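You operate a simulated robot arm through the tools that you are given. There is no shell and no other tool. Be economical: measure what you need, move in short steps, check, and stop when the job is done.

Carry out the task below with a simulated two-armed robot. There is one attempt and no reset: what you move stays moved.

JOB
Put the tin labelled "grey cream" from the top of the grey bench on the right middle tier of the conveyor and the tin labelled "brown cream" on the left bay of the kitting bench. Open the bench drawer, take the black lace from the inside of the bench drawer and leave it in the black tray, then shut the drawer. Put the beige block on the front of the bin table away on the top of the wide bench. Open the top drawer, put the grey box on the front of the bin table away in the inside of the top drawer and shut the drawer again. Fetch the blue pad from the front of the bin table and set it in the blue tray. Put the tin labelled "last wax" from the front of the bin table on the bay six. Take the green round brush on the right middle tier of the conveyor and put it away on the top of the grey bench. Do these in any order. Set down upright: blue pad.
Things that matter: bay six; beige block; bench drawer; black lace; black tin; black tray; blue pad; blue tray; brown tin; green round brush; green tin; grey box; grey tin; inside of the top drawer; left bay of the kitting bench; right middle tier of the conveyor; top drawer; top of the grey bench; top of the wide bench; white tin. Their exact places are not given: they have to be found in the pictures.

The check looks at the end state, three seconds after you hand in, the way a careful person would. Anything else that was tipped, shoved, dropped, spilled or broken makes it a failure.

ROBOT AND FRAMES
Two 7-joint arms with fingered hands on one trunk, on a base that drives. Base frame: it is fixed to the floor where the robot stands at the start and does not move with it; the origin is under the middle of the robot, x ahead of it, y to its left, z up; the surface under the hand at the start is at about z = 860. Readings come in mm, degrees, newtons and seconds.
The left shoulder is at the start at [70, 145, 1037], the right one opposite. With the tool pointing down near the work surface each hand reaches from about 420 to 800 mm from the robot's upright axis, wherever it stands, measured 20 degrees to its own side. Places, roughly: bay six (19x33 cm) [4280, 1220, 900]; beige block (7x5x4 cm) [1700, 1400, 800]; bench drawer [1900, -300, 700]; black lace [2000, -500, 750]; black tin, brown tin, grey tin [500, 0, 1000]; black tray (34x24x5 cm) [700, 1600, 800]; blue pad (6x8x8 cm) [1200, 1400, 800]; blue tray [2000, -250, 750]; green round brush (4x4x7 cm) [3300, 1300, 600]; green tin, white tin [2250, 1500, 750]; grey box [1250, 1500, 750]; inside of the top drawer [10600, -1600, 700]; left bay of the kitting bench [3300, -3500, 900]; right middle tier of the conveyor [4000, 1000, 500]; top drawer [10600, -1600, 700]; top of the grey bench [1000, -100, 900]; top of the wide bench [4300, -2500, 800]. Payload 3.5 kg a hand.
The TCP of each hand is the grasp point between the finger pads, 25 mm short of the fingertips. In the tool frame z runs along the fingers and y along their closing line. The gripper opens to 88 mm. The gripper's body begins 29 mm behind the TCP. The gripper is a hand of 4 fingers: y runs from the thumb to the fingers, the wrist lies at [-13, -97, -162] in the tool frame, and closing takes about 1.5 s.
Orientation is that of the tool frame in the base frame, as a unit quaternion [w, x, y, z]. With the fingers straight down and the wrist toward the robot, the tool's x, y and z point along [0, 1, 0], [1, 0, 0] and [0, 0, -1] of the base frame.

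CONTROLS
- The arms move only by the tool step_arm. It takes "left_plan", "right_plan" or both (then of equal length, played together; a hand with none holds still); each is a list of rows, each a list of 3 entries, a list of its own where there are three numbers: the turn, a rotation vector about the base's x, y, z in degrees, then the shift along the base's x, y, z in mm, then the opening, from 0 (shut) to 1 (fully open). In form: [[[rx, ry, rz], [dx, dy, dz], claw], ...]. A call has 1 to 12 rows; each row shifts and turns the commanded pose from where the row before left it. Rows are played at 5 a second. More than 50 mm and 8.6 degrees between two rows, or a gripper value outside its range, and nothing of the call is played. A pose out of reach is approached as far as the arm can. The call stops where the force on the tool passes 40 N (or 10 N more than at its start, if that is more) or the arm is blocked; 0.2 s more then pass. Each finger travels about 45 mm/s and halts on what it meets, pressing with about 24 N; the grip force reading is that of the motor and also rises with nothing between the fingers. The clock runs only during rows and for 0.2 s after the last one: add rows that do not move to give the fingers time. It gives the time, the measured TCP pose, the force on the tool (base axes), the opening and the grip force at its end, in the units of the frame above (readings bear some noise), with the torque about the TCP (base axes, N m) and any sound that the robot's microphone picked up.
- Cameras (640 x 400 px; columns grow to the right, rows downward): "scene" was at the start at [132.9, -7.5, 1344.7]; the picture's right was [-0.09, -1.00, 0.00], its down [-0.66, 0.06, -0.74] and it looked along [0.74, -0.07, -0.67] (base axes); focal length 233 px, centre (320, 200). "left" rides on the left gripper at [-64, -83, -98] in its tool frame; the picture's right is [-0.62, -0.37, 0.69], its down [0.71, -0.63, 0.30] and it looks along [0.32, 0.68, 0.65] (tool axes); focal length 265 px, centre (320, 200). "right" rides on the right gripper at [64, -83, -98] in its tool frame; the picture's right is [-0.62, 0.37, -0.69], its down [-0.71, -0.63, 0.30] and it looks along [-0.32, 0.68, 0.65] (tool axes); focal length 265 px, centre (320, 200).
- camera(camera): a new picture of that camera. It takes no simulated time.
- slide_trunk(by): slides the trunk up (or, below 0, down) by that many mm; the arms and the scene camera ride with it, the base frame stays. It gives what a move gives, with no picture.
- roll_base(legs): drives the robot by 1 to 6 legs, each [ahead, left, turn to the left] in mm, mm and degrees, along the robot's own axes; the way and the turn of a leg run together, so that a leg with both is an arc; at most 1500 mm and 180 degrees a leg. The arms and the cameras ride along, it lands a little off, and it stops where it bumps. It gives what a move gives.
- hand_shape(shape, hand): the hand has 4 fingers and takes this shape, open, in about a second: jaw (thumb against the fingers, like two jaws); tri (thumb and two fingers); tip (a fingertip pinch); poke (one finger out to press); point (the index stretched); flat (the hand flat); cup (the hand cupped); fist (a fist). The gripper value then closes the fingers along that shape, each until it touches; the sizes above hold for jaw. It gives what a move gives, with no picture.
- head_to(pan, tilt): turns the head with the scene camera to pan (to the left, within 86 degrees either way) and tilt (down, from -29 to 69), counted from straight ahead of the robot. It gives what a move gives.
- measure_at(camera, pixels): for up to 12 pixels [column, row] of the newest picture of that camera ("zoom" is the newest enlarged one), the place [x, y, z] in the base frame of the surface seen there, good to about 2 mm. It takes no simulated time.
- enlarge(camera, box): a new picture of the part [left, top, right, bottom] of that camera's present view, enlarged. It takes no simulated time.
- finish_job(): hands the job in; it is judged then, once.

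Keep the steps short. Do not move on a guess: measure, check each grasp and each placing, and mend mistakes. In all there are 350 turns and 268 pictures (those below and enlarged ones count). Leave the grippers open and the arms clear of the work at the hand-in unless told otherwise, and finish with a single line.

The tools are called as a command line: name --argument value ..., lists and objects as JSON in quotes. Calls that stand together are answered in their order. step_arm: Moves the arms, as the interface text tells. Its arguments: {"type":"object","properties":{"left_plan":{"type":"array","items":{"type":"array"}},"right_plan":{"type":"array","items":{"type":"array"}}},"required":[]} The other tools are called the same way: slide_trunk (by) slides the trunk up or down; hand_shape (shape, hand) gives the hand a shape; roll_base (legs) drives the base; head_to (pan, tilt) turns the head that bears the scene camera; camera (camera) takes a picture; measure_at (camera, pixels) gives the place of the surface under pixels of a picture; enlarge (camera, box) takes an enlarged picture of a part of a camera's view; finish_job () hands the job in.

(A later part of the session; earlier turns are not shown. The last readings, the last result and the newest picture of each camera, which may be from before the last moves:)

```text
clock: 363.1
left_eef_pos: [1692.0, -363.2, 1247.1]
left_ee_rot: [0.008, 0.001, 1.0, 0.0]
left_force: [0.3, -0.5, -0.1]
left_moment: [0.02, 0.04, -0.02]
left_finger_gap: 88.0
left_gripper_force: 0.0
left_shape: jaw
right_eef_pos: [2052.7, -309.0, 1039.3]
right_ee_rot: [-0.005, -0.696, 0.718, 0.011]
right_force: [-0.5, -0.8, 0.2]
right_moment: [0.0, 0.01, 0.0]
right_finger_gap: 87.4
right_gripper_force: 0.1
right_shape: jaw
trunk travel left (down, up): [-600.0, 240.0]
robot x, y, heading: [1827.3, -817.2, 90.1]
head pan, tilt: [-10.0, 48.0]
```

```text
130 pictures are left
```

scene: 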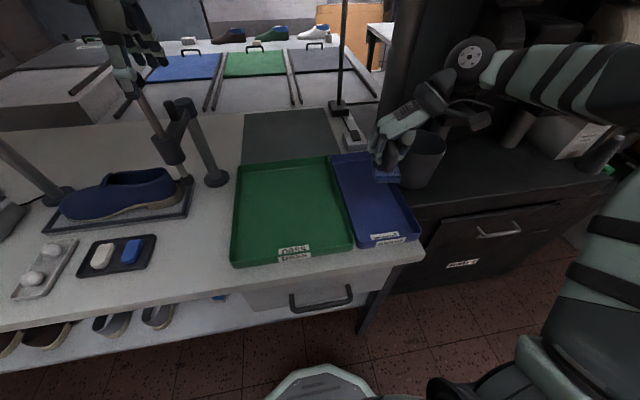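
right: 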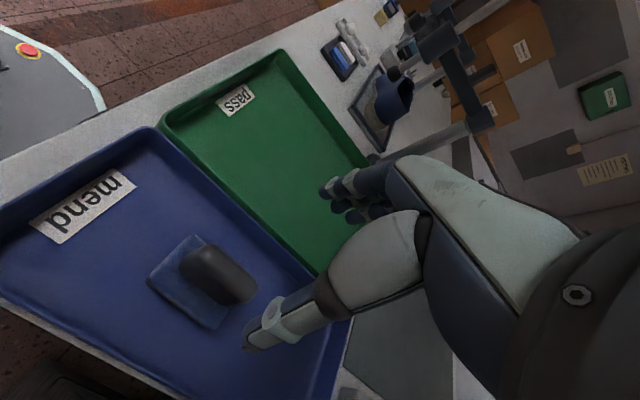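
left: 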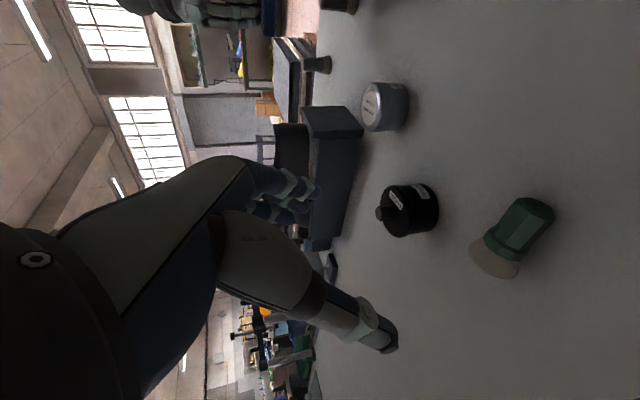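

Blue pad stands upright in the blue tray. Next the drawer: back off, shift right, and return the right hand to normal yaw.

roll_base --legs '[[-260, 0, 0], [0, -230, 0]]'

step_arm --right_plan '[[[0, 0, -8.2], [0, 0, 8], 1], [[0, 0, -8.2], [0, 0, 8], 1], [[0, 0, -8.2], [0, 0, 8], 1], [[0, 0, -8.2], [0, 0, 8], 1], [[0, 0, -8.2], [0, 0, 8], 1], [[0, 0, -8.2], [0, 0, 8], 1], [[0, 0, -8.2], [0, 0, 8], 1], [[0, 0, -8.2], [0, 0, 8], 1], [[0, 0, -8.2], [0, 0, 8], 1], [[0, 0, -8.2], [0, 0, 8], 1], [[0, 0, -6.5], [0, 0, 8], 1], [[0, 0, 0], [0, 0, 0], 1]]' --left_plan '[[[0, 0, 0], [0, 0, -40], 1], [[0, 0, 0], [0, 0, -40], 1], [[0, 0, 0], [0, 0, -40], 1], [[0, 0, 0], [0, 0, -40], 1], [[0, 0, 0], [0, 0, -40], 1], [[0, 0, 0], [0, 0, -40], 1], [[8, 0, 0], [0, 0, -30], 1], [[8, 0, 0], [0, 0, -30], 1], [[8, 0, 0], [0, 0, -20], 1], [[8, 0, 0], [0, 0, 0], 1], [[3, 0, 0], [0, 0, 0], 1], [[0, 0, 0], [0, 0, 0], 0.4]]'

camera --camera "scene"

camera --camera "left"

```text
clock: 366.3
left_eef_pos: [1920.6, -618.1, 1246.1]
left_ee_rot: [0.007, 0.003, 1.0, -0.001]
left_force: [0.2, 0.3, 0.4]
left_moment: [-0.04, 0.0, 0.0]
left_finger_gap: 87.8
left_gripper_force: 0.0
left_shape: jaw
right_eef_pos: [2282.1, -567.3, 1038.0]
right_ee_rot: [-0.007, -0.695, 0.719, 0.012]
right_force: [-0.5, -0.7, 0.2]
right_moment: [0.03, 0.02, 0.0]
right_finger_gap: 87.5
right_gripper_force: 0.0
right_shape: jaw
trunk travel left (down, up): [-600.0, 240.0]
robot x, y, heading: [2056.7, -1076.9, 89.6]
head pan, tilt: [-10.0, 48.0]
```

```text
clock: 368.9
left_eef_pos: [1897.8, -561.2, 966.2]
left_ee_rot: [0.019, -0.004, 0.952, 0.307]
left_force: [0.0, -0.2, -0.4]
left_moment: [-0.02, 0.0, 0.03]
left_finger_gap: 53.4
left_gripper_force: 0.0
left_shape: jaw
left hand out of reach, approached as far as the arm can: row 1, 2, 3, 4
right_eef_pos: [2282.4, -566.4, 1127.4]
right_ee_rot: [0.004, 0.005, 1.0, 0.013]
right_force: [0.1, -0.6, -0.3]
right_moment: [-0.02, 0.01, 0.01]
right_finger_gap: 87.8
right_gripper_force: 0.1
right_shape: jaw
trunk travel left (down, up): [-600.0, 240.0]
robot x, y, heading: [2059.5, -1076.6, 89.9]
head pan, tilt: [-10.0, 48.0]
```

```text
129 pictures are left
```

scene: 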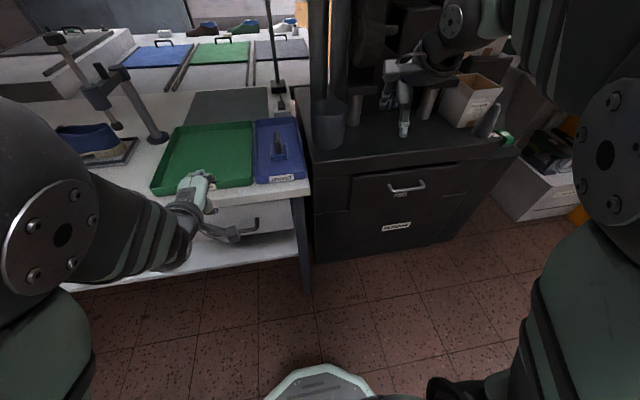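

```text
128 pictures are left
```

left: 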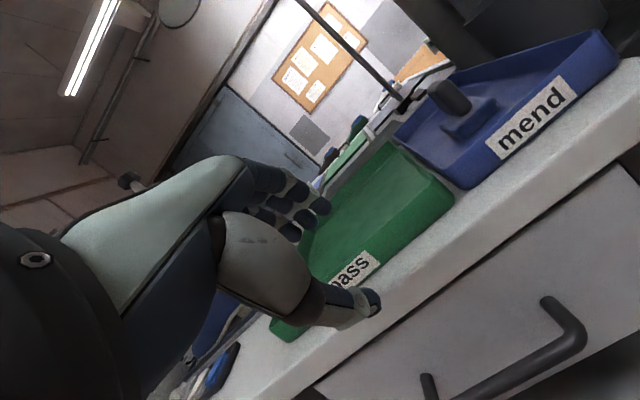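

measure_at --camera "left" --pixels '[[510, 375], [560, 345], [575, 325], [550, 305], [470, 395], [430, 385], [520, 345], [540, 300]]'

```text
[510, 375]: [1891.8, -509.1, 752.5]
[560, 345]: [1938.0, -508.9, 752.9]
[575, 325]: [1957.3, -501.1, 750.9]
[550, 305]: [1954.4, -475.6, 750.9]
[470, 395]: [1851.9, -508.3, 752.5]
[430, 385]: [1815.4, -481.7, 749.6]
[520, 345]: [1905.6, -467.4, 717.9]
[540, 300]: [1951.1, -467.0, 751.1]
```

Bar at y≈−503, z≈748, 30 mm clear of the panel. Move to a standoff in front/above it, then check.

step_arm --left_plan '[[[0, 0, 0], [-5, -2, -45], 0.4], [[0, 0, 0], [-5, -2, -45], 0.4], [[0, 0, 0], [-4, -3, -45], 0.4], [[0, 0, 0], [0, 0, 0], 0.4]]'

camera --camera "left"

```text
clock: 369.9
left_eef_pos: [1885.0, -571.9, 821.0]
left_ee_rot: [0.005, 0.005, 0.954, 0.301]
left_force: [0.4, 0.6, 0.5]
left_moment: [0.01, 0.0, 0.03]
left_finger_gap: 35.7
left_gripper_force: 0.0
left_shape: jaw
right_eef_pos: [2283.4, -566.1, 1127.3]
right_ee_rot: [0.004, 0.003, 1.0, 0.012]
right_force: [1.6, -0.3, 0.0]
right_moment: [0.02, -0.03, 0.01]
right_finger_gap: 87.3
right_gripper_force: 0.2
right_shape: jaw
trunk travel left (down, up): [-600.0, 240.0]
robot x, y, heading: [2058.2, -1075.3, 89.9]
head pan, tilt: [-10.0, 48.0]
```

```text
127 pictures are left
```

left: 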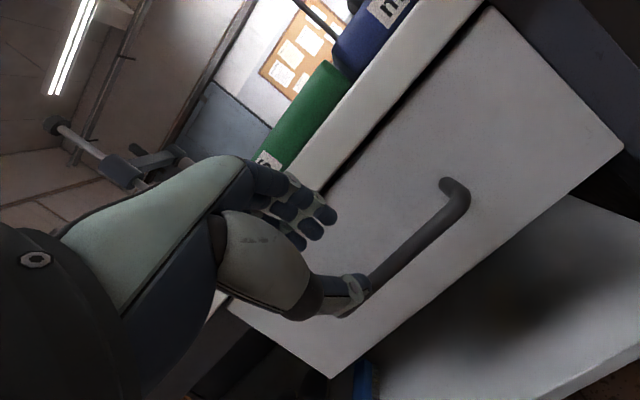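

Shift 9 mm along the closing line, then approach along the finger direction in steps.

step_arm --left_plan '[[[0, 0, 0], [0, 7.4, 5.2], 0.4], [[0, 0, 0], [0, 18.2, -26], 0.4], [[0, 0, 0], [0, 18.2, -26], 0.4], [[0, 0, 0], [0, 0, 0], 0.4]]'

camera --camera "left"

```text
clock: 370.9
left_eef_pos: [1886.7, -528.3, 774.0]
left_ee_rot: [0.005, 0.005, 0.954, 0.3]
left_force: [0.4, 0.3, -0.7]
left_moment: [-0.03, 0.07, -0.04]
left_finger_gap: 35.5
left_gripper_force: 0.1
left_shape: jaw
right_eef_pos: [2283.0, -566.9, 1127.6]
right_ee_rot: [0.004, 0.003, 1.0, 0.013]
right_force: [0.4, -0.6, -0.3]
right_moment: [0.01, 0.04, -0.01]
right_finger_gap: 87.5
right_gripper_force: 0.0
right_shape: jaw
trunk travel left (down, up): [-600.0, 240.0]
robot x, y, heading: [2061.4, -1078.2, 89.7]
head pan, tilt: [-10.0, 48.0]
```

```text
126 pictures are left
```

left: 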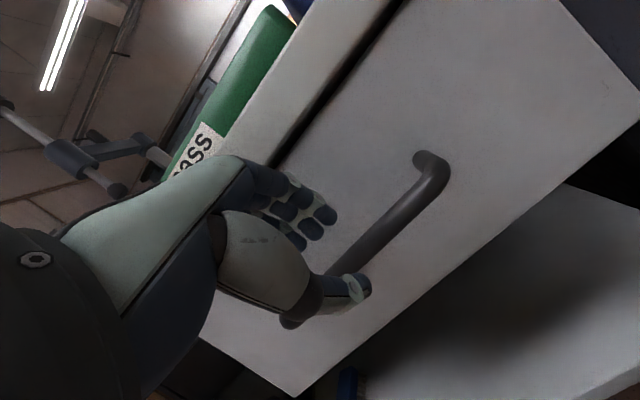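

Bar is going between thumb and fingers. Advance 30 mm more, then close on it.

step_arm --left_plan '[[[0, 0, 0], [0, 9, -13], 0.4], [[0, 0, 0], [0, 9, -13], 0.4], [[0, 0, 0], [0, 0, 0], 0.2], [[0, 0, 0], [0, 0, 0], 0.1], [[0, 0, 0], [0, 0, 0], 0], [[0, 0, 0], [0, 0, 0], 0], [[0, 0, 0], [0, 0, 0], 0]]'

camera --camera "left"

```text
clock: 372.5
left_eef_pos: [1886.2, -508.7, 749.0]
left_ee_rot: [0.006, 0.005, 0.955, 0.298]
left_force: [-0.2, 2.3, -8.5]
left_moment: [0.01, 0.01, -0.02]
left_finger_gap: 1.4
left_gripper_force: 24.3
left_shape: jaw
right_eef_pos: [2282.2, -564.1, 1126.0]
right_ee_rot: [0.004, 0.003, 1.0, 0.011]
right_force: [-0.4, 0.5, 0.3]
right_moment: [0.01, 0.0, -0.02]
right_finger_gap: 87.6
right_gripper_force: 0.1
right_shape: jaw
trunk travel left (down, up): [-600.0, 240.0]
robot x, y, heading: [2059.4, -1078.3, 89.9]
head pan, tilt: [-10.0, 48.0]
```

```text
125 pictures are left
```

left: 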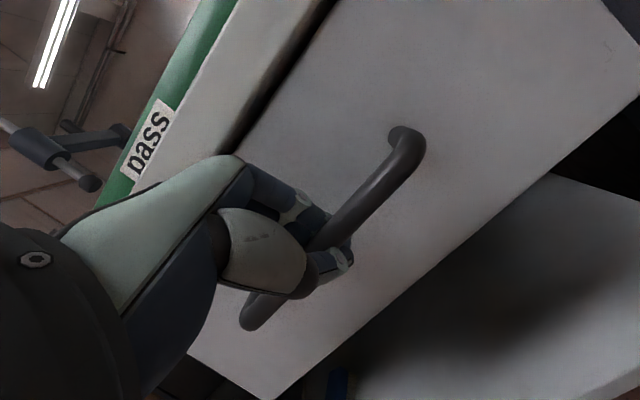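

The fingers hook around the bar. Pull gently with the arm first.

step_arm --left_plan '[[[0, 0, 0], [0, -12, 0], 0], [[0, 0, 0], [0, -15, 0], 0], [[0, 0, 0], [0, -20, 0], 0], [[0, 0, 0], [0, -20, 0], 0]]'

camera --camera "scene"

```text
clock: 373.5
left_eef_pos: [1884.6, -575.7, 749.2]
left_ee_rot: [0.005, 0.004, 0.955, 0.298]
left_force: [2.8, 0.6, -14.2]
left_moment: [-0.03, -0.02, -0.07]
left_finger_gap: 1.8
left_gripper_force: 23.9
left_shape: jaw
right_eef_pos: [2281.9, -565.6, 1125.0]
right_ee_rot: [0.005, 0.003, 1.0, 0.011]
right_force: [-0.8, 0.1, -0.4]
right_moment: [0.01, 0.0, 0.02]
right_finger_gap: 87.8
right_gripper_force: 0.1
right_shape: jaw
trunk travel left (down, up): [-600.0, 240.0]
robot x, y, heading: [2058.9, -1074.9, 89.5]
head pan, tilt: [-10.0, 48.0]
```

```text
124 pictures are left
```

scene: 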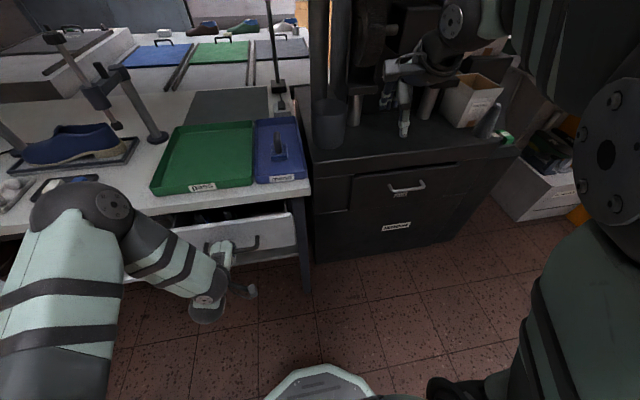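

The drawer is opening. Continue with the base backing 200 mm.

roll_base --legs '[[-190, 0, 0]]'

camera --camera "scene"

```text
clock: 375.1
left_eef_pos: [1885.0, -767.9, 749.6]
left_ee_rot: [0.006, 0.006, 0.954, 0.299]
left_force: [1.8, 2.7, -17.3]
left_moment: [0.01, -0.03, -0.06]
left_finger_gap: 2.5
left_gripper_force: 23.7
left_shape: jaw
right_eef_pos: [2282.0, -758.8, 1125.0]
right_ee_rot: [0.004, 0.005, 1.0, 0.011]
right_force: [0.8, -0.3, 0.4]
right_moment: [-0.03, -0.01, 0.01]
right_finger_gap: 87.9
right_gripper_force: 0.1
right_shape: jaw
trunk travel left (down, up): [-600.0, 240.0]
robot x, y, heading: [2059.4, -1271.1, 89.9]
head pan, tilt: [-10.0, 48.0]
```

```text
123 pictures are left
```

scene: 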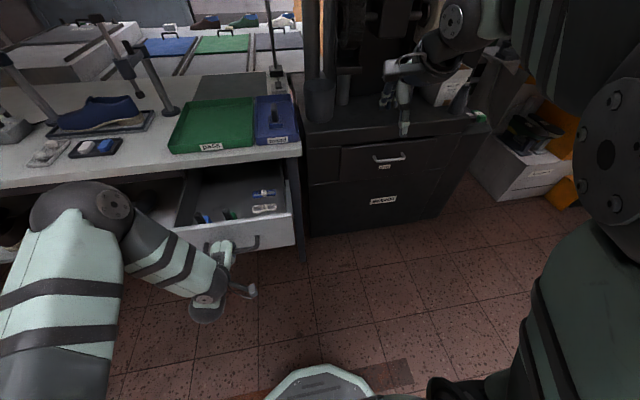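

Drawer open about 260 mm; items are visible inside. Zoom in.

enlarge --camera "scene" --box '[170, 160, 310, 260]'

```text
4.00 times, centred on (240, 210) of scene
```

zoom: 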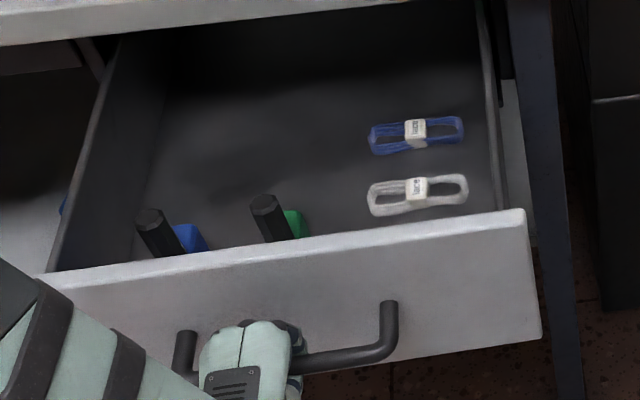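

I see blue and white laces; the black one may be further back in the dark. Pull another 90 mm.

roll_base --legs '[[-80, 0, 0]]'

enlarge --camera "scene" --box '[170, 150, 310, 250]'

```text
clock: 376.2
left_eef_pos: [1886.0, -848.5, 747.4]
left_ee_rot: [0.006, 0.004, 0.956, 0.295]
left_force: [1.6, 0.1, -4.8]
left_moment: [0.03, -0.01, -0.09]
left_finger_gap: 1.9
left_gripper_force: 23.4
left_shape: jaw
right_eef_pos: [2283.9, -839.2, 1125.8]
right_ee_rot: [0.004, 0.005, 1.0, 0.012]
right_force: [0.3, 0.5, -0.4]
right_moment: [0.04, 0.01, -0.02]
right_finger_gap: 87.4
right_gripper_force: 0.1
right_shape: jaw
trunk travel left (down, up): [-600.0, 240.0]
robot x, y, heading: [2055.6, -1349.5, 89.6]
head pan, tilt: [-10.0, 48.0]
stopped in leg 1: the force on the tool passed its limit at 48 N (the readings are from after the stop); the commanded pose is now the measured one
```

```text
4.00 times, centred on (240, 200) of scene
```

zoom: 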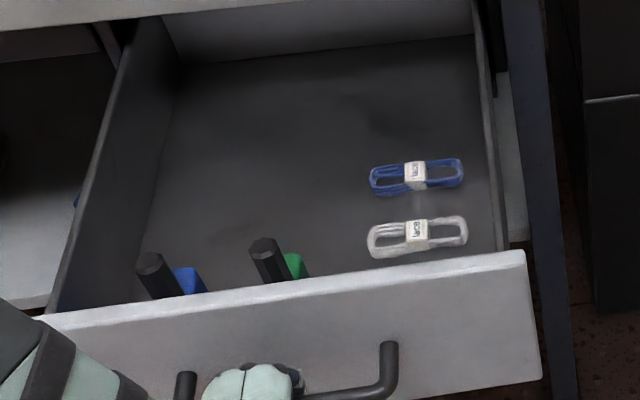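

At its stop. The black lace may be hidden behind the drawer front. I release the handle, back the hand off, and look from above.

step_arm --left_plan '[[[0, 0, 0], [0, 0, 0], 0.2], [[0, 0, 0], [0, 0, 0], 0.4], [[0, 0, 0], [0, 0, 0], 0.4], [[0, 0, 0], [0, -14, 20], 0.4], [[0, 0, 0], [0, -20, 28], 0.4], [[0, 0, 0], [0, -25, 36], 0.5], [[0, 0, 0], [-10, -25, 40], 1], [[0, 0, 0], [-20, 0, 45], 1], [[0, 0, 0], [-20, 0, 45], 1]]'

slide_trunk --by 150

roll_base --legs '[[170, 0, 0]]'

head_to --pan 5 --tilt 60

camera --camera "scene"

```text
clock: 378.2
left_eef_pos: [1836.5, -871.1, 940.4]
left_ee_rot: [0.005, 0.004, 0.955, 0.297]
left_force: [0.1, 1.0, 0.0]
left_moment: [0.04, 0.0, -0.02]
left_finger_gap: 87.9
left_gripper_force: 0.1
left_shape: jaw
left hand out of reach, approached as far as the arm can: row 7, 8, 9
right_eef_pos: [2282.2, -842.1, 1126.6]
right_ee_rot: [0.005, 0.005, 1.0, 0.015]
right_force: [0.0, 0.1, 0.1]
right_moment: [0.02, 0.0, -0.02]
right_finger_gap: 87.5
right_gripper_force: 0.1
right_shape: jaw
trunk travel left (down, up): [-600.0, 240.0]
robot x, y, heading: [2058.6, -1353.3, 89.8]
head pan, tilt: [-10.0, 48.0]
```

```text
clock: 380.0
left_eef_pos: [1836.0, -870.9, 1089.8]
left_ee_rot: [0.006, 0.004, 0.955, 0.295]
left_force: [0.6, 0.6, 0.1]
left_moment: [-0.01, -0.04, 0.01]
left_finger_gap: 87.3
left_gripper_force: 0.1
left_shape: jaw
right_eef_pos: [2281.9, -839.0, 1277.3]
right_ee_rot: [0.005, 0.004, 1.0, 0.014]
right_force: [0.1, 0.0, -0.1]
right_moment: [-0.02, -0.04, 0.04]
right_finger_gap: 87.6
right_gripper_force: 0.0
right_shape: jaw
trunk travel left (down, up): [-750.0, 90.0]
robot x, y, heading: [2059.2, -1348.2, 90.0]
head pan, tilt: [-10.0, 48.0]
```

```text
clock: 381.4
left_eef_pos: [1835.7, -706.3, 1089.8]
left_ee_rot: [0.005, 0.003, 0.955, 0.296]
left_force: [-0.4, -0.3, -0.1]
left_moment: [-0.03, -0.03, -0.02]
left_finger_gap: 87.7
left_gripper_force: 0.0
left_shape: jaw
right_eef_pos: [2281.9, -674.9, 1278.7]
right_ee_rot: [0.005, 0.004, 1.0, 0.015]
right_force: [-0.5, 0.2, -0.6]
right_moment: [0.04, -0.02, 0.01]
right_finger_gap: 87.7
right_gripper_force: 0.1
right_shape: jaw
trunk travel left (down, up): [-750.0, 90.0]
robot x, y, heading: [2058.6, -1181.2, 89.9]
head pan, tilt: [-10.0, 48.0]
```

```text
clock: 382.2
left_eef_pos: [1835.2, -703.1, 1088.2]
left_ee_rot: [0.005, 0.003, 0.955, 0.296]
left_force: [-0.3, -0.7, -0.6]
left_moment: [-0.01, -0.01, -0.01]
left_finger_gap: 88.1
left_gripper_force: 0.1
left_shape: jaw
right_eef_pos: [2281.5, -671.1, 1276.7]
right_ee_rot: [0.005, 0.004, 1.0, 0.013]
right_force: [0.1, 0.4, -0.4]
right_moment: [0.0, -0.02, 0.03]
right_finger_gap: 87.7
right_gripper_force: 0.2
right_shape: jaw
trunk travel left (down, up): [-750.0, 90.0]
robot x, y, heading: [2061.0, -1178.6, 89.8]
head pan, tilt: [5.0, 60.0]
```

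```text
120 pictures are left
```

scene: 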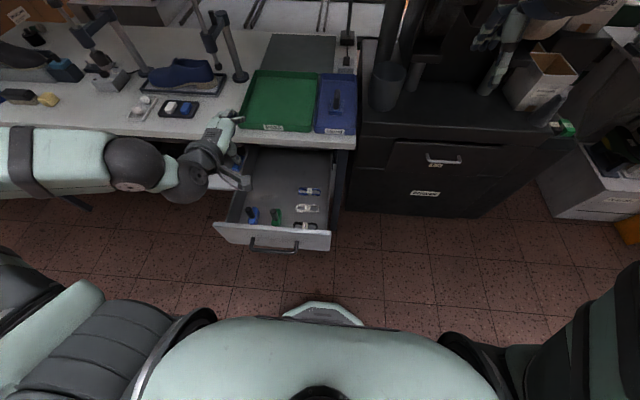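

The black lace is behind the drawer front at about (307,225). Zoom and measure.

enlarge --camera "scene" --box '[230, 170, 340, 255]'

```text
4.71 times, centred on (285, 212) of scene
```

zoom: 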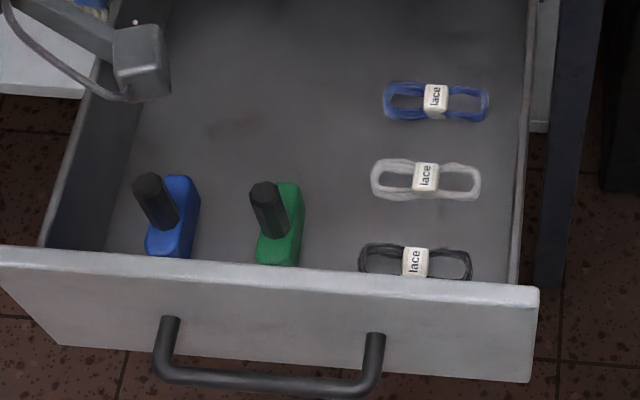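

measure_at --camera "zoom" --pixels '[[415, 262], [416, 252], [385, 250], [365, 262], [445, 255], [468, 265], [425, 175], [436, 98], [300, 262], [420, 275], [520, 200], [345, 240]]'

```text
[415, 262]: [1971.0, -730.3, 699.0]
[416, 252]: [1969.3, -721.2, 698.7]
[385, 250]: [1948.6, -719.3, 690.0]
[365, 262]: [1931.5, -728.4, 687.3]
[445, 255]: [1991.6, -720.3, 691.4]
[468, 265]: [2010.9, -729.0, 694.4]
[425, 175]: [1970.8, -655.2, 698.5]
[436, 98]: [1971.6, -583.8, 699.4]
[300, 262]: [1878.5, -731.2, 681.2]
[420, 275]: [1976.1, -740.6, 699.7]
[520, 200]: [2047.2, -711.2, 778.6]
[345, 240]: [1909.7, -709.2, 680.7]
```

Black lace: tag at (1971,−730,699), lace spans x 1930–2012 on the drawer floor z 681. I move the base so the right hand is above it, and lower the trunk.

roll_base --legs '[[-50, 295, 0]]'

slide_trunk --by -290

step_arm --right_plan '[[[-5, 0, 0], [0, 0, 0], 0.75], [[-6, 0, 0], [0, 0, 0], 0.75], [[0, 0, 0], [0, 0, 0], 0.75]]'

camera --camera "right"

head_to --pan -15 --tilt 60

camera --camera "scene"

```text
clock: 384.2
left_eef_pos: [1541.0, -754.5, 1090.7]
left_ee_rot: [0.005, 0.001, 0.955, 0.296]
left_force: [0.8, 0.2, 0.0]
left_moment: [0.0, 0.01, 0.0]
left_finger_gap: 87.6
left_gripper_force: 0.1
left_shape: jaw
right_eef_pos: [1987.1, -721.1, 1275.7]
right_ee_rot: [0.004, 0.001, 1.0, 0.013]
right_force: [0.5, 0.4, 0.2]
right_moment: [-0.02, 0.04, -0.02]
right_finger_gap: 87.7
right_gripper_force: 0.1
right_shape: jaw
trunk travel left (down, up): [-750.0, 90.0]
robot x, y, heading: [1765.1, -1230.4, 90.2]
head pan, tilt: [5.0, 60.0]
```

```text
clock: 387.1
left_eef_pos: [1538.0, -755.2, 799.9]
left_ee_rot: [0.005, 0.001, 0.955, 0.295]
left_force: [0.4, -0.3, 0.7]
left_moment: [0.04, 0.02, 0.0]
left_finger_gap: 87.6
left_gripper_force: 0.0
left_shape: jaw
right_eef_pos: [1985.6, -720.9, 988.4]
right_ee_rot: [0.005, 0.001, 1.0, 0.013]
right_force: [0.4, -0.5, 0.7]
right_moment: [0.03, 0.0, -0.03]
right_finger_gap: 87.6
right_gripper_force: 0.0
right_shape: jaw
trunk travel left (down, up): [-460.0, 380.0]
robot x, y, heading: [1761.2, -1236.2, 90.2]
head pan, tilt: [5.0, 60.0]
```

```text
clock: 387.9
left_eef_pos: [1537.5, -755.0, 800.6]
left_ee_rot: [0.005, 0.0, 0.955, 0.296]
left_force: [0.0, 0.2, 0.1]
left_moment: [-0.01, 0.0, -0.01]
left_finger_gap: 87.7
left_gripper_force: 0.0
left_shape: jaw
right_eef_pos: [1985.1, -720.2, 987.5]
right_ee_rot: [0.004, 0.001, 0.997, -0.083]
right_force: [0.1, -0.4, 0.4]
right_moment: [-0.02, 0.0, -0.02]
right_finger_gap: 66.4
right_gripper_force: 0.1
right_shape: jaw
trunk travel left (down, up): [-460.0, 380.0]
robot x, y, heading: [1762.3, -1232.3, 90.3]
head pan, tilt: [5.0, 60.0]
```

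```text
118 pictures are left
```

right: 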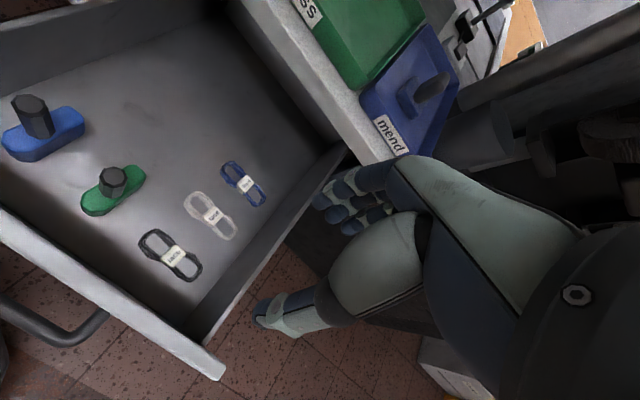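

```text
clock: 388.8
left_eef_pos: [1538.2, -755.1, 800.2]
left_ee_rot: [0.005, 0.001, 0.955, 0.296]
left_force: [0.3, -0.1, 0.9]
left_moment: [0.0, 0.01, 0.02]
left_finger_gap: 87.8
left_gripper_force: 0.1
left_shape: jaw
right_eef_pos: [1985.0, -720.5, 988.1]
right_ee_rot: [0.004, 0.0, 0.997, -0.083]
right_force: [0.3, -0.2, 0.7]
right_moment: [0.05, 0.0, -0.01]
right_finger_gap: 66.4
right_gripper_force: 0.1
right_shape: jaw
trunk travel left (down, up): [-460.0, 380.0]
robot x, y, heading: [1764.8, -1229.7, 90.4]
head pan, tilt: [-15.0, 60.0]
```

```text
117 pictures are left
```

scene: 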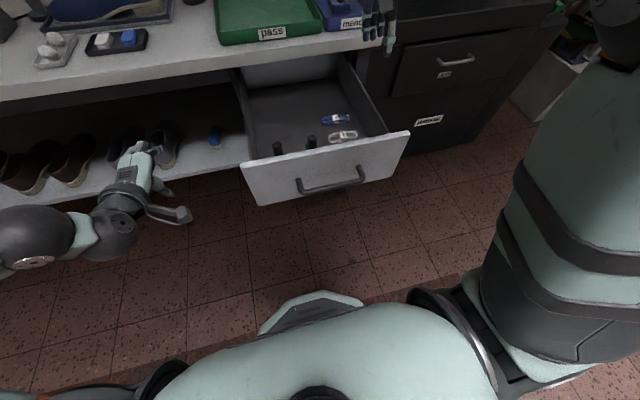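

measure_at --camera "right" --pixels '[[172, 256], [148, 237], [192, 275], [165, 243], [180, 268], [110, 300], [215, 370], [210, 322], [290, 210]]'

```text
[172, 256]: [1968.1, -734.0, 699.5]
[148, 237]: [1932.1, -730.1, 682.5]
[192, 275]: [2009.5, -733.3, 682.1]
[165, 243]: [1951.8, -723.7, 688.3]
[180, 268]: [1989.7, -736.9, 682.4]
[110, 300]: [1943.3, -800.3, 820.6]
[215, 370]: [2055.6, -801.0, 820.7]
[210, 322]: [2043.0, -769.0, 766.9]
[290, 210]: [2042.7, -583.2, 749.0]
```

The drawer front rises to z 821, so I lean the hand further (about 20°) to keep its heel clear of it, then descend above the lace.

step_arm --right_plan '[[[-5.5, 0, 0], [-8, -3, 0], 0.55], [[-5, 0, 0], [-8, -2, 0], 0.55], [[0, 0, 0], [0, 0, -45], 0.55], [[0, 0, 0], [0, 0, -45], 0.55], [[0, 0, 0], [0, 0, -45], 0.55], [[0, 0, 0], [0, 0, -40], 0.55], [[0, 0, 0], [0, 0, 0], 0.55]]'

camera --camera "right"

camera --camera "scene"

```text
clock: 390.4
left_eef_pos: [1537.2, -755.4, 799.4]
left_ee_rot: [0.005, 0.001, 0.955, 0.296]
left_force: [-0.3, -0.2, -0.3]
left_moment: [0.01, 0.02, -0.03]
left_finger_gap: 87.7
left_gripper_force: 0.1
left_shape: jaw
right_eef_pos: [1966.6, -727.5, 811.8]
right_ee_rot: [0.005, 0.001, 0.985, -0.174]
right_force: [-0.3, -0.6, 0.7]
right_moment: [0.02, 0.0, 0.0]
right_finger_gap: 48.7
right_gripper_force: 0.0
right_shape: jaw
trunk travel left (down, up): [-460.0, 380.0]
robot x, y, heading: [1762.9, -1227.8, 90.4]
head pan, tilt: [-15.0, 60.0]
```

```text
116 pictures are left
```

right: 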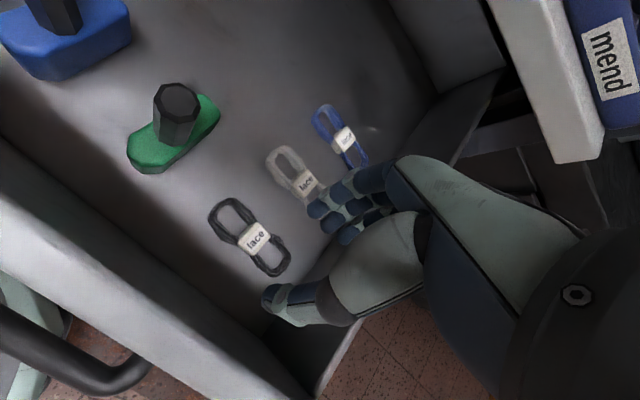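

```text
115 pictures are left
```

scene: 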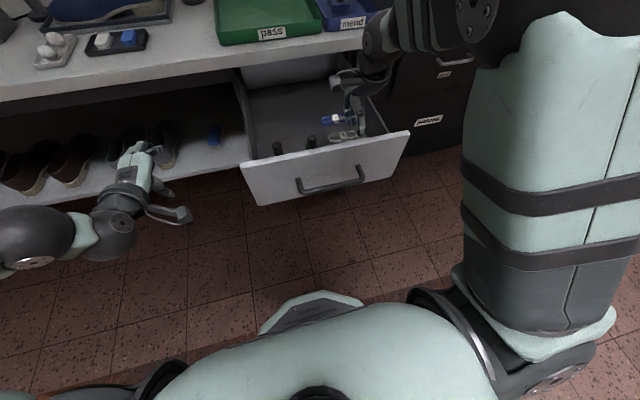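

Good. Descend to z≈717.

step_arm --right_plan '[[[0, 0, 0], [2, 0, -40], 0.55], [[0, 0, 0], [0, 1, -35], 0.55], [[0, 0, 0], [0, 0, -12], 0.55], [[0, 0, 0], [0, 0, -6], 0.55], [[0, 0, 0], [0, 0, 0], 0.55]]'

camera --camera "right"

enlarge --camera "scene" --box '[300, 60, 440, 160]'

```text
clock: 391.6
left_eef_pos: [1537.7, -755.3, 799.4]
left_ee_rot: [0.005, 0.001, 0.955, 0.295]
left_force: [-0.1, -0.2, 0.3]
left_moment: [0.01, 0.0, 0.0]
left_finger_gap: 87.7
left_gripper_force: 0.1
left_shape: jaw
right_eef_pos: [1970.3, -725.9, 716.8]
right_ee_rot: [0.006, 0.0, 0.985, -0.173]
right_force: [0.4, -0.6, 0.8]
right_moment: [0.06, -0.01, -0.02]
right_finger_gap: 48.7
right_gripper_force: 0.1
right_shape: jaw
trunk travel left (down, up): [-460.0, 380.0]
robot x, y, heading: [1764.5, -1231.9, 90.0]
head pan, tilt: [-15.0, 60.0]
```

```text
114 pictures are left
```

right: 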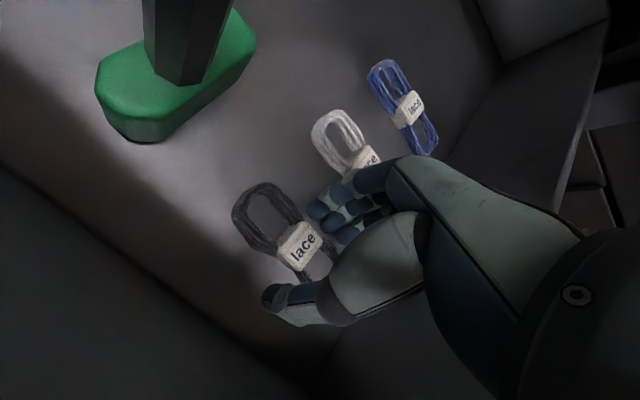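

```text
4.00 times, centred on (370, 110) of scene
```

zoom: 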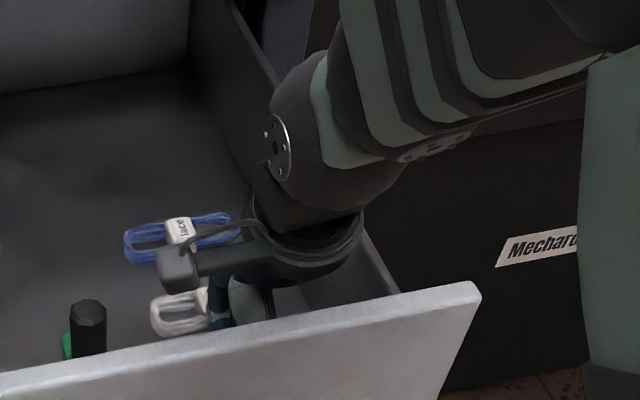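

Tag lies between thumb and fingers. Close while lowering 5–6 mm.

step_arm --right_plan '[[[0, 0, 0], [0, 0, -2], 0.45], [[0, 0, 0], [0, 0, -2], 0.35], [[0, 0, 0], [0, 0, -2], 0.25], [[0, 0, 0], [0, 0, 0], 0.15], [[0, 0, 0], [0, 0, 0], 0], [[0, 0, 0], [0, 0, 0], 0], [[0, 0, 0], [0, 0, 0], 0], [[0, 0, 0], [0, 0, 0], 0]]'

camera --camera "right"

```text
clock: 393.4
left_eef_pos: [1539.1, -755.2, 799.6]
left_ee_rot: [0.004, 0.0, 0.955, 0.296]
left_force: [0.4, 0.9, -0.1]
left_moment: [0.0, -0.01, 0.04]
left_finger_gap: 87.9
left_gripper_force: 0.0
left_shape: jaw
right_eef_pos: [1971.5, -725.5, 715.0]
right_ee_rot: [0.006, 0.001, 0.985, -0.172]
right_force: [0.8, 6.0, 15.1]
right_moment: [-0.12, -0.04, 0.01]
right_finger_gap: 23.1
right_gripper_force: 24.3
right_shape: jaw
trunk travel left (down, up): [-460.0, 380.0]
robot x, y, heading: [1766.3, -1232.1, 90.1]
head pan, tilt: [-15.0, 60.0]
```

```text
112 pictures are left
```

right: 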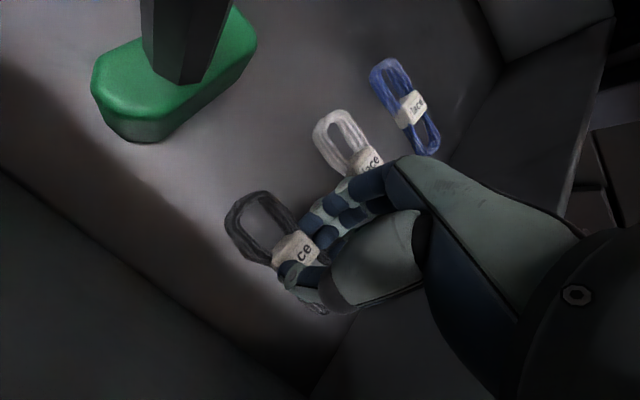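

Gap 23 – the tag is gripped. Lift.

step_arm --right_plan '[[[0, 0, 0], [0, 0, 6], 0], [[0, 0, 0], [0, 0, 10], 0], [[0, 0, 0], [0, 0, 25], 0], [[0, 0, 0], [0, 0, 35], 0], [[0, 0, 0], [0, 0, 40], 0], [[0, 0, 0], [0, 0, 40], 0], [[0, 0, 0], [0, 0, 40], 0], [[0, 0, 0], [0, 0, 40], 0]]'

camera --camera "right"

```text
clock: 395.2
left_eef_pos: [1538.5, -755.7, 799.7]
left_ee_rot: [0.004, 0.0, 0.955, 0.295]
left_force: [0.4, 0.1, 0.0]
left_moment: [0.01, 0.0, 0.0]
left_finger_gap: 87.7
left_gripper_force: 0.1
left_shape: jaw
right_eef_pos: [1973.7, -725.1, 949.9]
right_ee_rot: [0.004, 0.0, 0.985, -0.174]
right_force: [-0.2, -0.8, -0.1]
right_moment: [0.03, -0.01, 0.01]
right_finger_gap: 21.7
right_gripper_force: 24.0
right_shape: jaw
trunk travel left (down, up): [-460.0, 380.0]
robot x, y, heading: [1764.3, -1227.7, 90.4]
head pan, tilt: [-15.0, 60.0]
```

```text
111 pictures are left
```

right: 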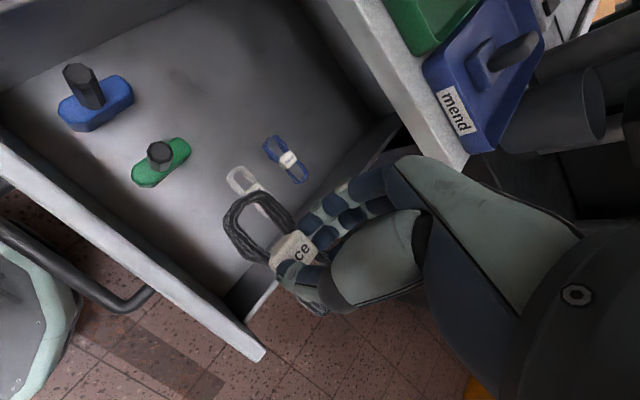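

Lace is in hand. To shut the drawer I'll push its front with the closed left hand beside the handle (x≈1765). Back off and shift right.

roll_base --legs '[[-240, 0, 0], [0, -227, 0]]'

step_arm --left_plan '[[[0, 0, 0], [0, 0, -15], 0.5], [[0, 0, 0], [0, 0, -15], 0], [[0, 0, 0], [0, 0, 0], 0], [[0, 0, 0], [0, 0, 0], 0], [[0, 0, 0], [0, 0, 0], 0], [[0, 0, 0], [0, 0, 0], 0], [[0, 0, 0], [0, 0, 0], 0]]'

head_to --pan 0 --tilt 50

camera --camera "scene"

```text
clock: 398.2
left_eef_pos: [1759.9, -994.3, 799.1]
left_ee_rot: [0.004, 0.001, 0.955, 0.295]
left_force: [0.0, 0.1, -0.3]
left_moment: [0.0, 0.03, -0.03]
left_finger_gap: 88.1
left_gripper_force: 0.0
left_shape: jaw
right_eef_pos: [2195.8, -965.0, 949.2]
right_ee_rot: [0.004, 0.0, 0.985, -0.173]
right_force: [0.5, 0.0, -0.3]
right_moment: [0.0, 0.0, -0.01]
right_finger_gap: 21.5
right_gripper_force: 23.6
right_shape: jaw
trunk travel left (down, up): [-460.0, 380.0]
robot x, y, heading: [1986.6, -1469.9, 90.3]
head pan, tilt: [-15.0, 60.0]
```

```text
clock: 399.9
left_eef_pos: [1760.3, -995.3, 770.4]
left_ee_rot: [0.005, 0.001, 0.955, 0.296]
left_force: [0.0, 0.7, 0.8]
left_moment: [-0.01, -0.01, 0.04]
left_finger_gap: 0.0
left_gripper_force: 23.9
left_shape: jaw
right_eef_pos: [2196.1, -966.1, 949.2]
right_ee_rot: [0.005, 0.0, 0.985, -0.174]
right_force: [-0.8, -0.4, -0.3]
right_moment: [0.02, -0.02, -0.03]
right_finger_gap: 21.6
right_gripper_force: 24.0
right_shape: jaw
trunk travel left (down, up): [-460.0, 380.0]
robot x, y, heading: [1986.7, -1472.9, 90.3]
head pan, tilt: [-15.0, 60.0]
```

```text
clock: 400.6
left_eef_pos: [1759.9, -996.0, 770.8]
left_ee_rot: [0.004, 0.0, 0.955, 0.295]
left_force: [-0.8, -0.4, -0.1]
left_moment: [0.02, -0.03, 0.01]
left_finger_gap: 0.0
left_gripper_force: 24.3
left_shape: jaw
right_eef_pos: [2195.4, -964.9, 948.7]
right_ee_rot: [0.005, 0.0, 0.985, -0.173]
right_force: [0.0, 0.0, -0.4]
right_moment: [-0.01, -0.02, -0.01]
right_finger_gap: 21.6
right_gripper_force: 24.4
right_shape: jaw
trunk travel left (down, up): [-460.0, 380.0]
robot x, y, heading: [1985.9, -1473.1, 90.2]
head pan, tilt: [0.0, 50.0]
```

```text
110 pictures are left
```

scene: 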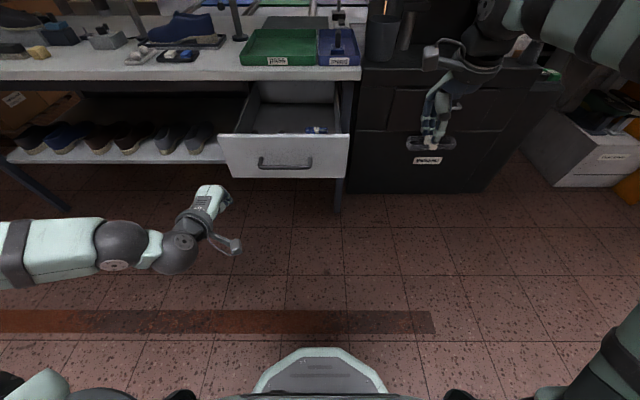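

Drive forward to push; first 480 mm in two legs, slow check.

roll_base --legs '[[300, 0, 0]]'

camera --camera "scene"

```text
clock: 402.7
left_eef_pos: [1758.7, -694.3, 770.7]
left_ee_rot: [0.004, 0.0, 0.955, 0.296]
left_force: [0.2, -1.0, 0.3]
left_moment: [0.01, -0.03, -0.03]
left_finger_gap: 0.0
left_gripper_force: 24.0
left_shape: jaw
right_eef_pos: [2192.7, -662.7, 948.9]
right_ee_rot: [0.005, 0.0, 0.985, -0.174]
right_force: [-0.3, 0.1, -1.0]
right_moment: [-0.05, 0.05, 0.0]
right_finger_gap: 21.4
right_gripper_force: 23.6
right_shape: jaw
trunk travel left (down, up): [-460.0, 380.0]
robot x, y, heading: [1982.7, -1168.9, 90.5]
head pan, tilt: [0.0, 50.0]
```

```text
109 pictures are left
```

scene: 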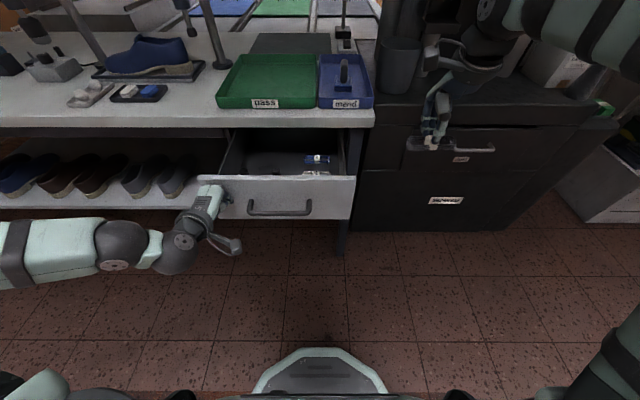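

It's moving in. Continue 180 mm.

roll_base --legs '[[185, 0, 0]]'

camera --camera "scene"

```text
clock: 404.2
left_eef_pos: [1755.3, -510.5, 768.6]
left_ee_rot: [0.004, -0.002, 0.955, 0.296]
left_force: [-0.4, -0.4, -0.1]
left_moment: [0.03, 0.04, -0.02]
left_finger_gap: 0.2
left_gripper_force: 24.3
left_shape: jaw
right_eef_pos: [2189.6, -478.4, 949.0]
right_ee_rot: [0.005, -0.003, 0.985, -0.173]
right_force: [-0.3, -0.5, -0.2]
right_moment: [0.0, -0.01, -0.01]
right_finger_gap: 21.6
right_gripper_force: 24.1
right_shape: jaw
trunk travel left (down, up): [-460.0, 380.0]
robot x, y, heading: [1984.5, -989.1, 90.4]
head pan, tilt: [0.0, 50.0]
```

```text
108 pictures are left
```

scene: 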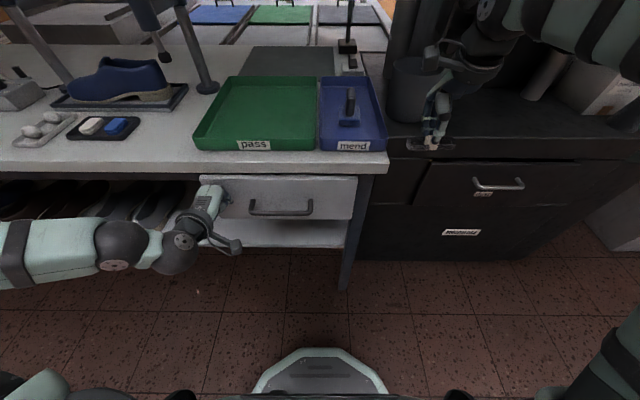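

Nearly closed. Measure the panel plane, then push the last bit with the arm.

measure_at --camera "scene" --pixels '[[330, 195], [245, 185], [340, 210], [280, 210], [240, 172], [300, 172]]'

step_arm --left_plan '[[[0, 0, 0], [0, 8, 0], 0], [[0, 0, 0], [0, 8, 0], 0], [[0, 0, 0], [0, 8, 0], 0], [[0, 0, 0], [0, 8, 0], 0], [[0, 0, 0], [0, 0, 0], 0]]'

measure_at --camera "scene" --pixels '[[330, 195]]'

```text
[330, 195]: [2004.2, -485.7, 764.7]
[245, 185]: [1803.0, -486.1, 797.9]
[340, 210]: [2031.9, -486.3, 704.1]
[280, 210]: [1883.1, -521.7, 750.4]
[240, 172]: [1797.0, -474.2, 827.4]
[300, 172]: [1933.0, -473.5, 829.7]
```

```text
clock: 405.4
left_eef_pos: [1754.8, -485.3, 772.4]
left_ee_rot: [0.004, -0.002, 0.955, 0.298]
left_force: [-0.6, -27.1, 4.9]
left_moment: [0.3, -0.02, 0.2]
left_finger_gap: 0.0
left_gripper_force: 24.3
left_shape: jaw
right_eef_pos: [2188.8, -482.7, 951.6]
right_ee_rot: [0.005, -0.004, 0.985, -0.171]
right_force: [-0.6, 0.2, 0.2]
right_moment: [0.01, -0.01, -0.02]
right_finger_gap: 21.6
right_gripper_force: 23.9
right_shape: jaw
trunk travel left (down, up): [-460.0, 380.0]
robot x, y, heading: [1981.7, -990.7, 90.5]
head pan, tilt: [0.0, 50.0]
```

```text
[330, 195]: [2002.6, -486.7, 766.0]
```

Force −27 N: it's at the stop. Take a new picture and measure.

camera --camera "scene"

measure_at --camera "scene" --pixels '[[330, 195], [245, 187], [340, 210]]'

step_arm --left_plan '[[[0, 0, 0], [0, -20, 5], 0], [[0, 0, 0], [0, -40, 10], 0], [[0, 0, 0], [0, -40, 0], 0.3]]'

```text
107 pictures are left
```

scene: 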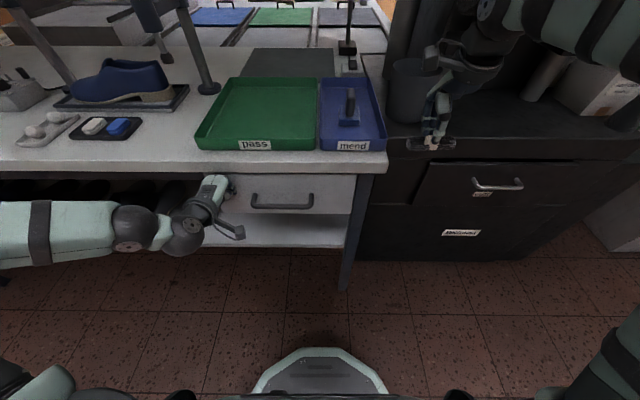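

```text
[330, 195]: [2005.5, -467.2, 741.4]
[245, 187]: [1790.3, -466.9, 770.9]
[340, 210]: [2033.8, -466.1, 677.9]
```

```text
clock: 406.2
left_eef_pos: [1744.8, -516.7, 772.8]
left_ee_rot: [0.005, -0.003, 0.955, 0.295]
left_force: [-0.9, 0.1, -0.2]
left_moment: [0.0, 0.0, -0.02]
left_finger_gap: 25.1
left_gripper_force: 0.0
left_shape: jaw
left hand out of reach, approached as far as the arm can: row 2, 3
right_eef_pos: [2187.0, -478.3, 948.9]
right_ee_rot: [0.006, -0.002, 0.985, -0.173]
right_force: [-0.2, 0.1, -0.3]
right_moment: [0.01, -0.03, 0.0]
right_finger_gap: 21.7
right_gripper_force: 24.0
right_shape: jaw
trunk travel left (down, up): [-460.0, 380.0]
robot x, y, heading: [1984.0, -987.4, 90.7]
head pan, tilt: [0.0, 50.0]
```

Drawer is shut (face back at y −467). Back away, restore left hand pose, raise the trunk, and drive round to the black tray.

roll_base --legs '[[-430, 0, 0]]'

slide_trunk --by 140

step_arm --left_plan '[[[-8, 0, 0], [0, 15, 40], 1], [[-8, 0, 0], [0, 15, 40], 1], [[-8, 0, 0], [0, 15, 40], 1], [[-8, 0, 0], [0, 15, 40], 1], [[-2.5, 0, 0], [0, 0, 40], 1], [[0, 0, 0], [0, 0, 0], 1]]'

roll_base --legs '[[0, 0, -90.7], [-1050, 0, 0], [-1010, 0, 0]]'

enlarge --camera "right" --box '[200, 150, 440, 330]'

```text
clock: 408.9
left_eef_pos: [1751.3, -954.8, 772.9]
left_ee_rot: [0.004, 0.0, 0.955, 0.297]
left_force: [0.6, 0.7, 0.6]
left_moment: [0.03, 0.09, -0.03]
left_finger_gap: 26.0
left_gripper_force: 0.1
left_shape: jaw
right_eef_pos: [2195.7, -919.5, 949.8]
right_ee_rot: [0.005, 0.0, 0.985, -0.173]
right_force: [0.0, 0.1, -0.6]
right_moment: [0.0, 0.01, 0.02]
right_finger_gap: 21.4
right_gripper_force: 24.5
right_shape: jaw
trunk travel left (down, up): [-460.0, 380.0]
robot x, y, heading: [1987.6, -1428.6, 90.1]
head pan, tilt: [0.0, 50.0]
```

```text
clock: 410.5
left_eef_pos: [1750.8, -952.5, 913.3]
left_ee_rot: [0.004, -0.001, 0.955, 0.295]
left_force: [0.8, 0.0, 0.0]
left_moment: [0.0, 0.0, 0.02]
left_finger_gap: 26.0
left_gripper_force: 0.1
left_shape: jaw
right_eef_pos: [2195.6, -919.8, 1088.5]
right_ee_rot: [0.005, 0.0, 0.985, -0.174]
right_force: [-0.6, 0.4, 0.0]
right_moment: [-0.01, -0.05, 0.0]
right_finger_gap: 21.5
right_gripper_force: 23.9
right_shape: jaw
trunk travel left (down, up): [-600.0, 240.0]
robot x, y, heading: [1986.7, -1424.2, 90.2]
head pan, tilt: [0.0, 50.0]
```

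```text
clock: 411.9
left_eef_pos: [1751.7, -892.4, 1111.6]
left_ee_rot: [0.004, -0.001, 1.0, -0.001]
left_force: [-0.2, 1.1, -0.2]
left_moment: [0.01, 0.03, -0.02]
left_finger_gap: 87.4
left_gripper_force: 0.0
left_shape: jaw
right_eef_pos: [2194.5, -920.1, 1089.3]
right_ee_rot: [0.006, -0.001, 0.985, -0.174]
right_force: [0.2, 1.0, 0.1]
right_moment: [-0.02, 0.02, -0.01]
right_finger_gap: 21.6
right_gripper_force: 23.9
right_shape: jaw
trunk travel left (down, up): [-600.0, 240.0]
robot x, y, heading: [1984.7, -1424.5, 90.4]
head pan, tilt: [0.0, 50.0]
```

```text
clock: 426.0
left_eef_pos: [469.2, -1181.7, 1110.3]
left_ee_rot: [0.002, 0.713, 0.702, -0.004]
left_force: [-0.1, -0.2, 0.0]
left_moment: [0.04, -0.01, 0.01]
left_finger_gap: 87.3
left_gripper_force: 0.0
left_shape: jaw
right_eef_pos: [435.7, -1625.2, 1089.1]
right_ee_rot: [-0.121, 0.702, 0.69, -0.125]
right_force: [-0.2, 0.4, 0.1]
right_moment: [-0.02, 0.0, 0.03]
right_finger_gap: 21.4
right_gripper_force: 24.2
right_shape: jaw
trunk travel left (down, up): [-600.0, 240.0]
robot x, y, heading: [-67.8, -1402.8, -0.7]
head pan, tilt: [0.0, 50.0]
```

```text
2.22 times, centred on (320, 240) of right
```

zoom: 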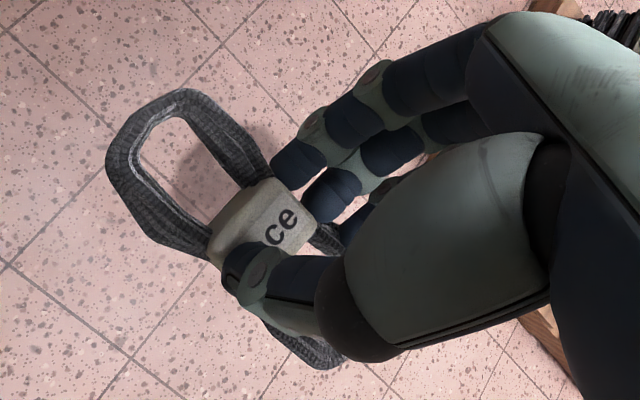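

Lace secure. Strafe left in stages to y≈2130.

roll_base --legs '[[-10, 0, 0.7], [0, 1430, 0]]'

```text
clock: 433.4
left_eef_pos: [455.0, 239.3, 1112.1]
left_ee_rot: [0.003, 0.706, 0.709, -0.004]
left_force: [0.2, 0.2, -0.2]
left_moment: [0.01, 0.0, 0.06]
left_finger_gap: 87.8
left_gripper_force: 0.0
left_shape: jaw
right_eef_pos: [427.5, -203.1, 1089.0]
right_ee_rot: [-0.119, 0.696, 0.697, -0.126]
right_force: [-0.1, 0.0, -0.4]
right_moment: [0.04, -0.02, -0.02]
right_finger_gap: 21.5
right_gripper_force: 24.2
right_shape: jaw
trunk travel left (down, up): [-600.0, 240.0]
robot x, y, heading: [-79.4, 6.5, 0.5]
head pan, tilt: [0.0, 50.0]
```

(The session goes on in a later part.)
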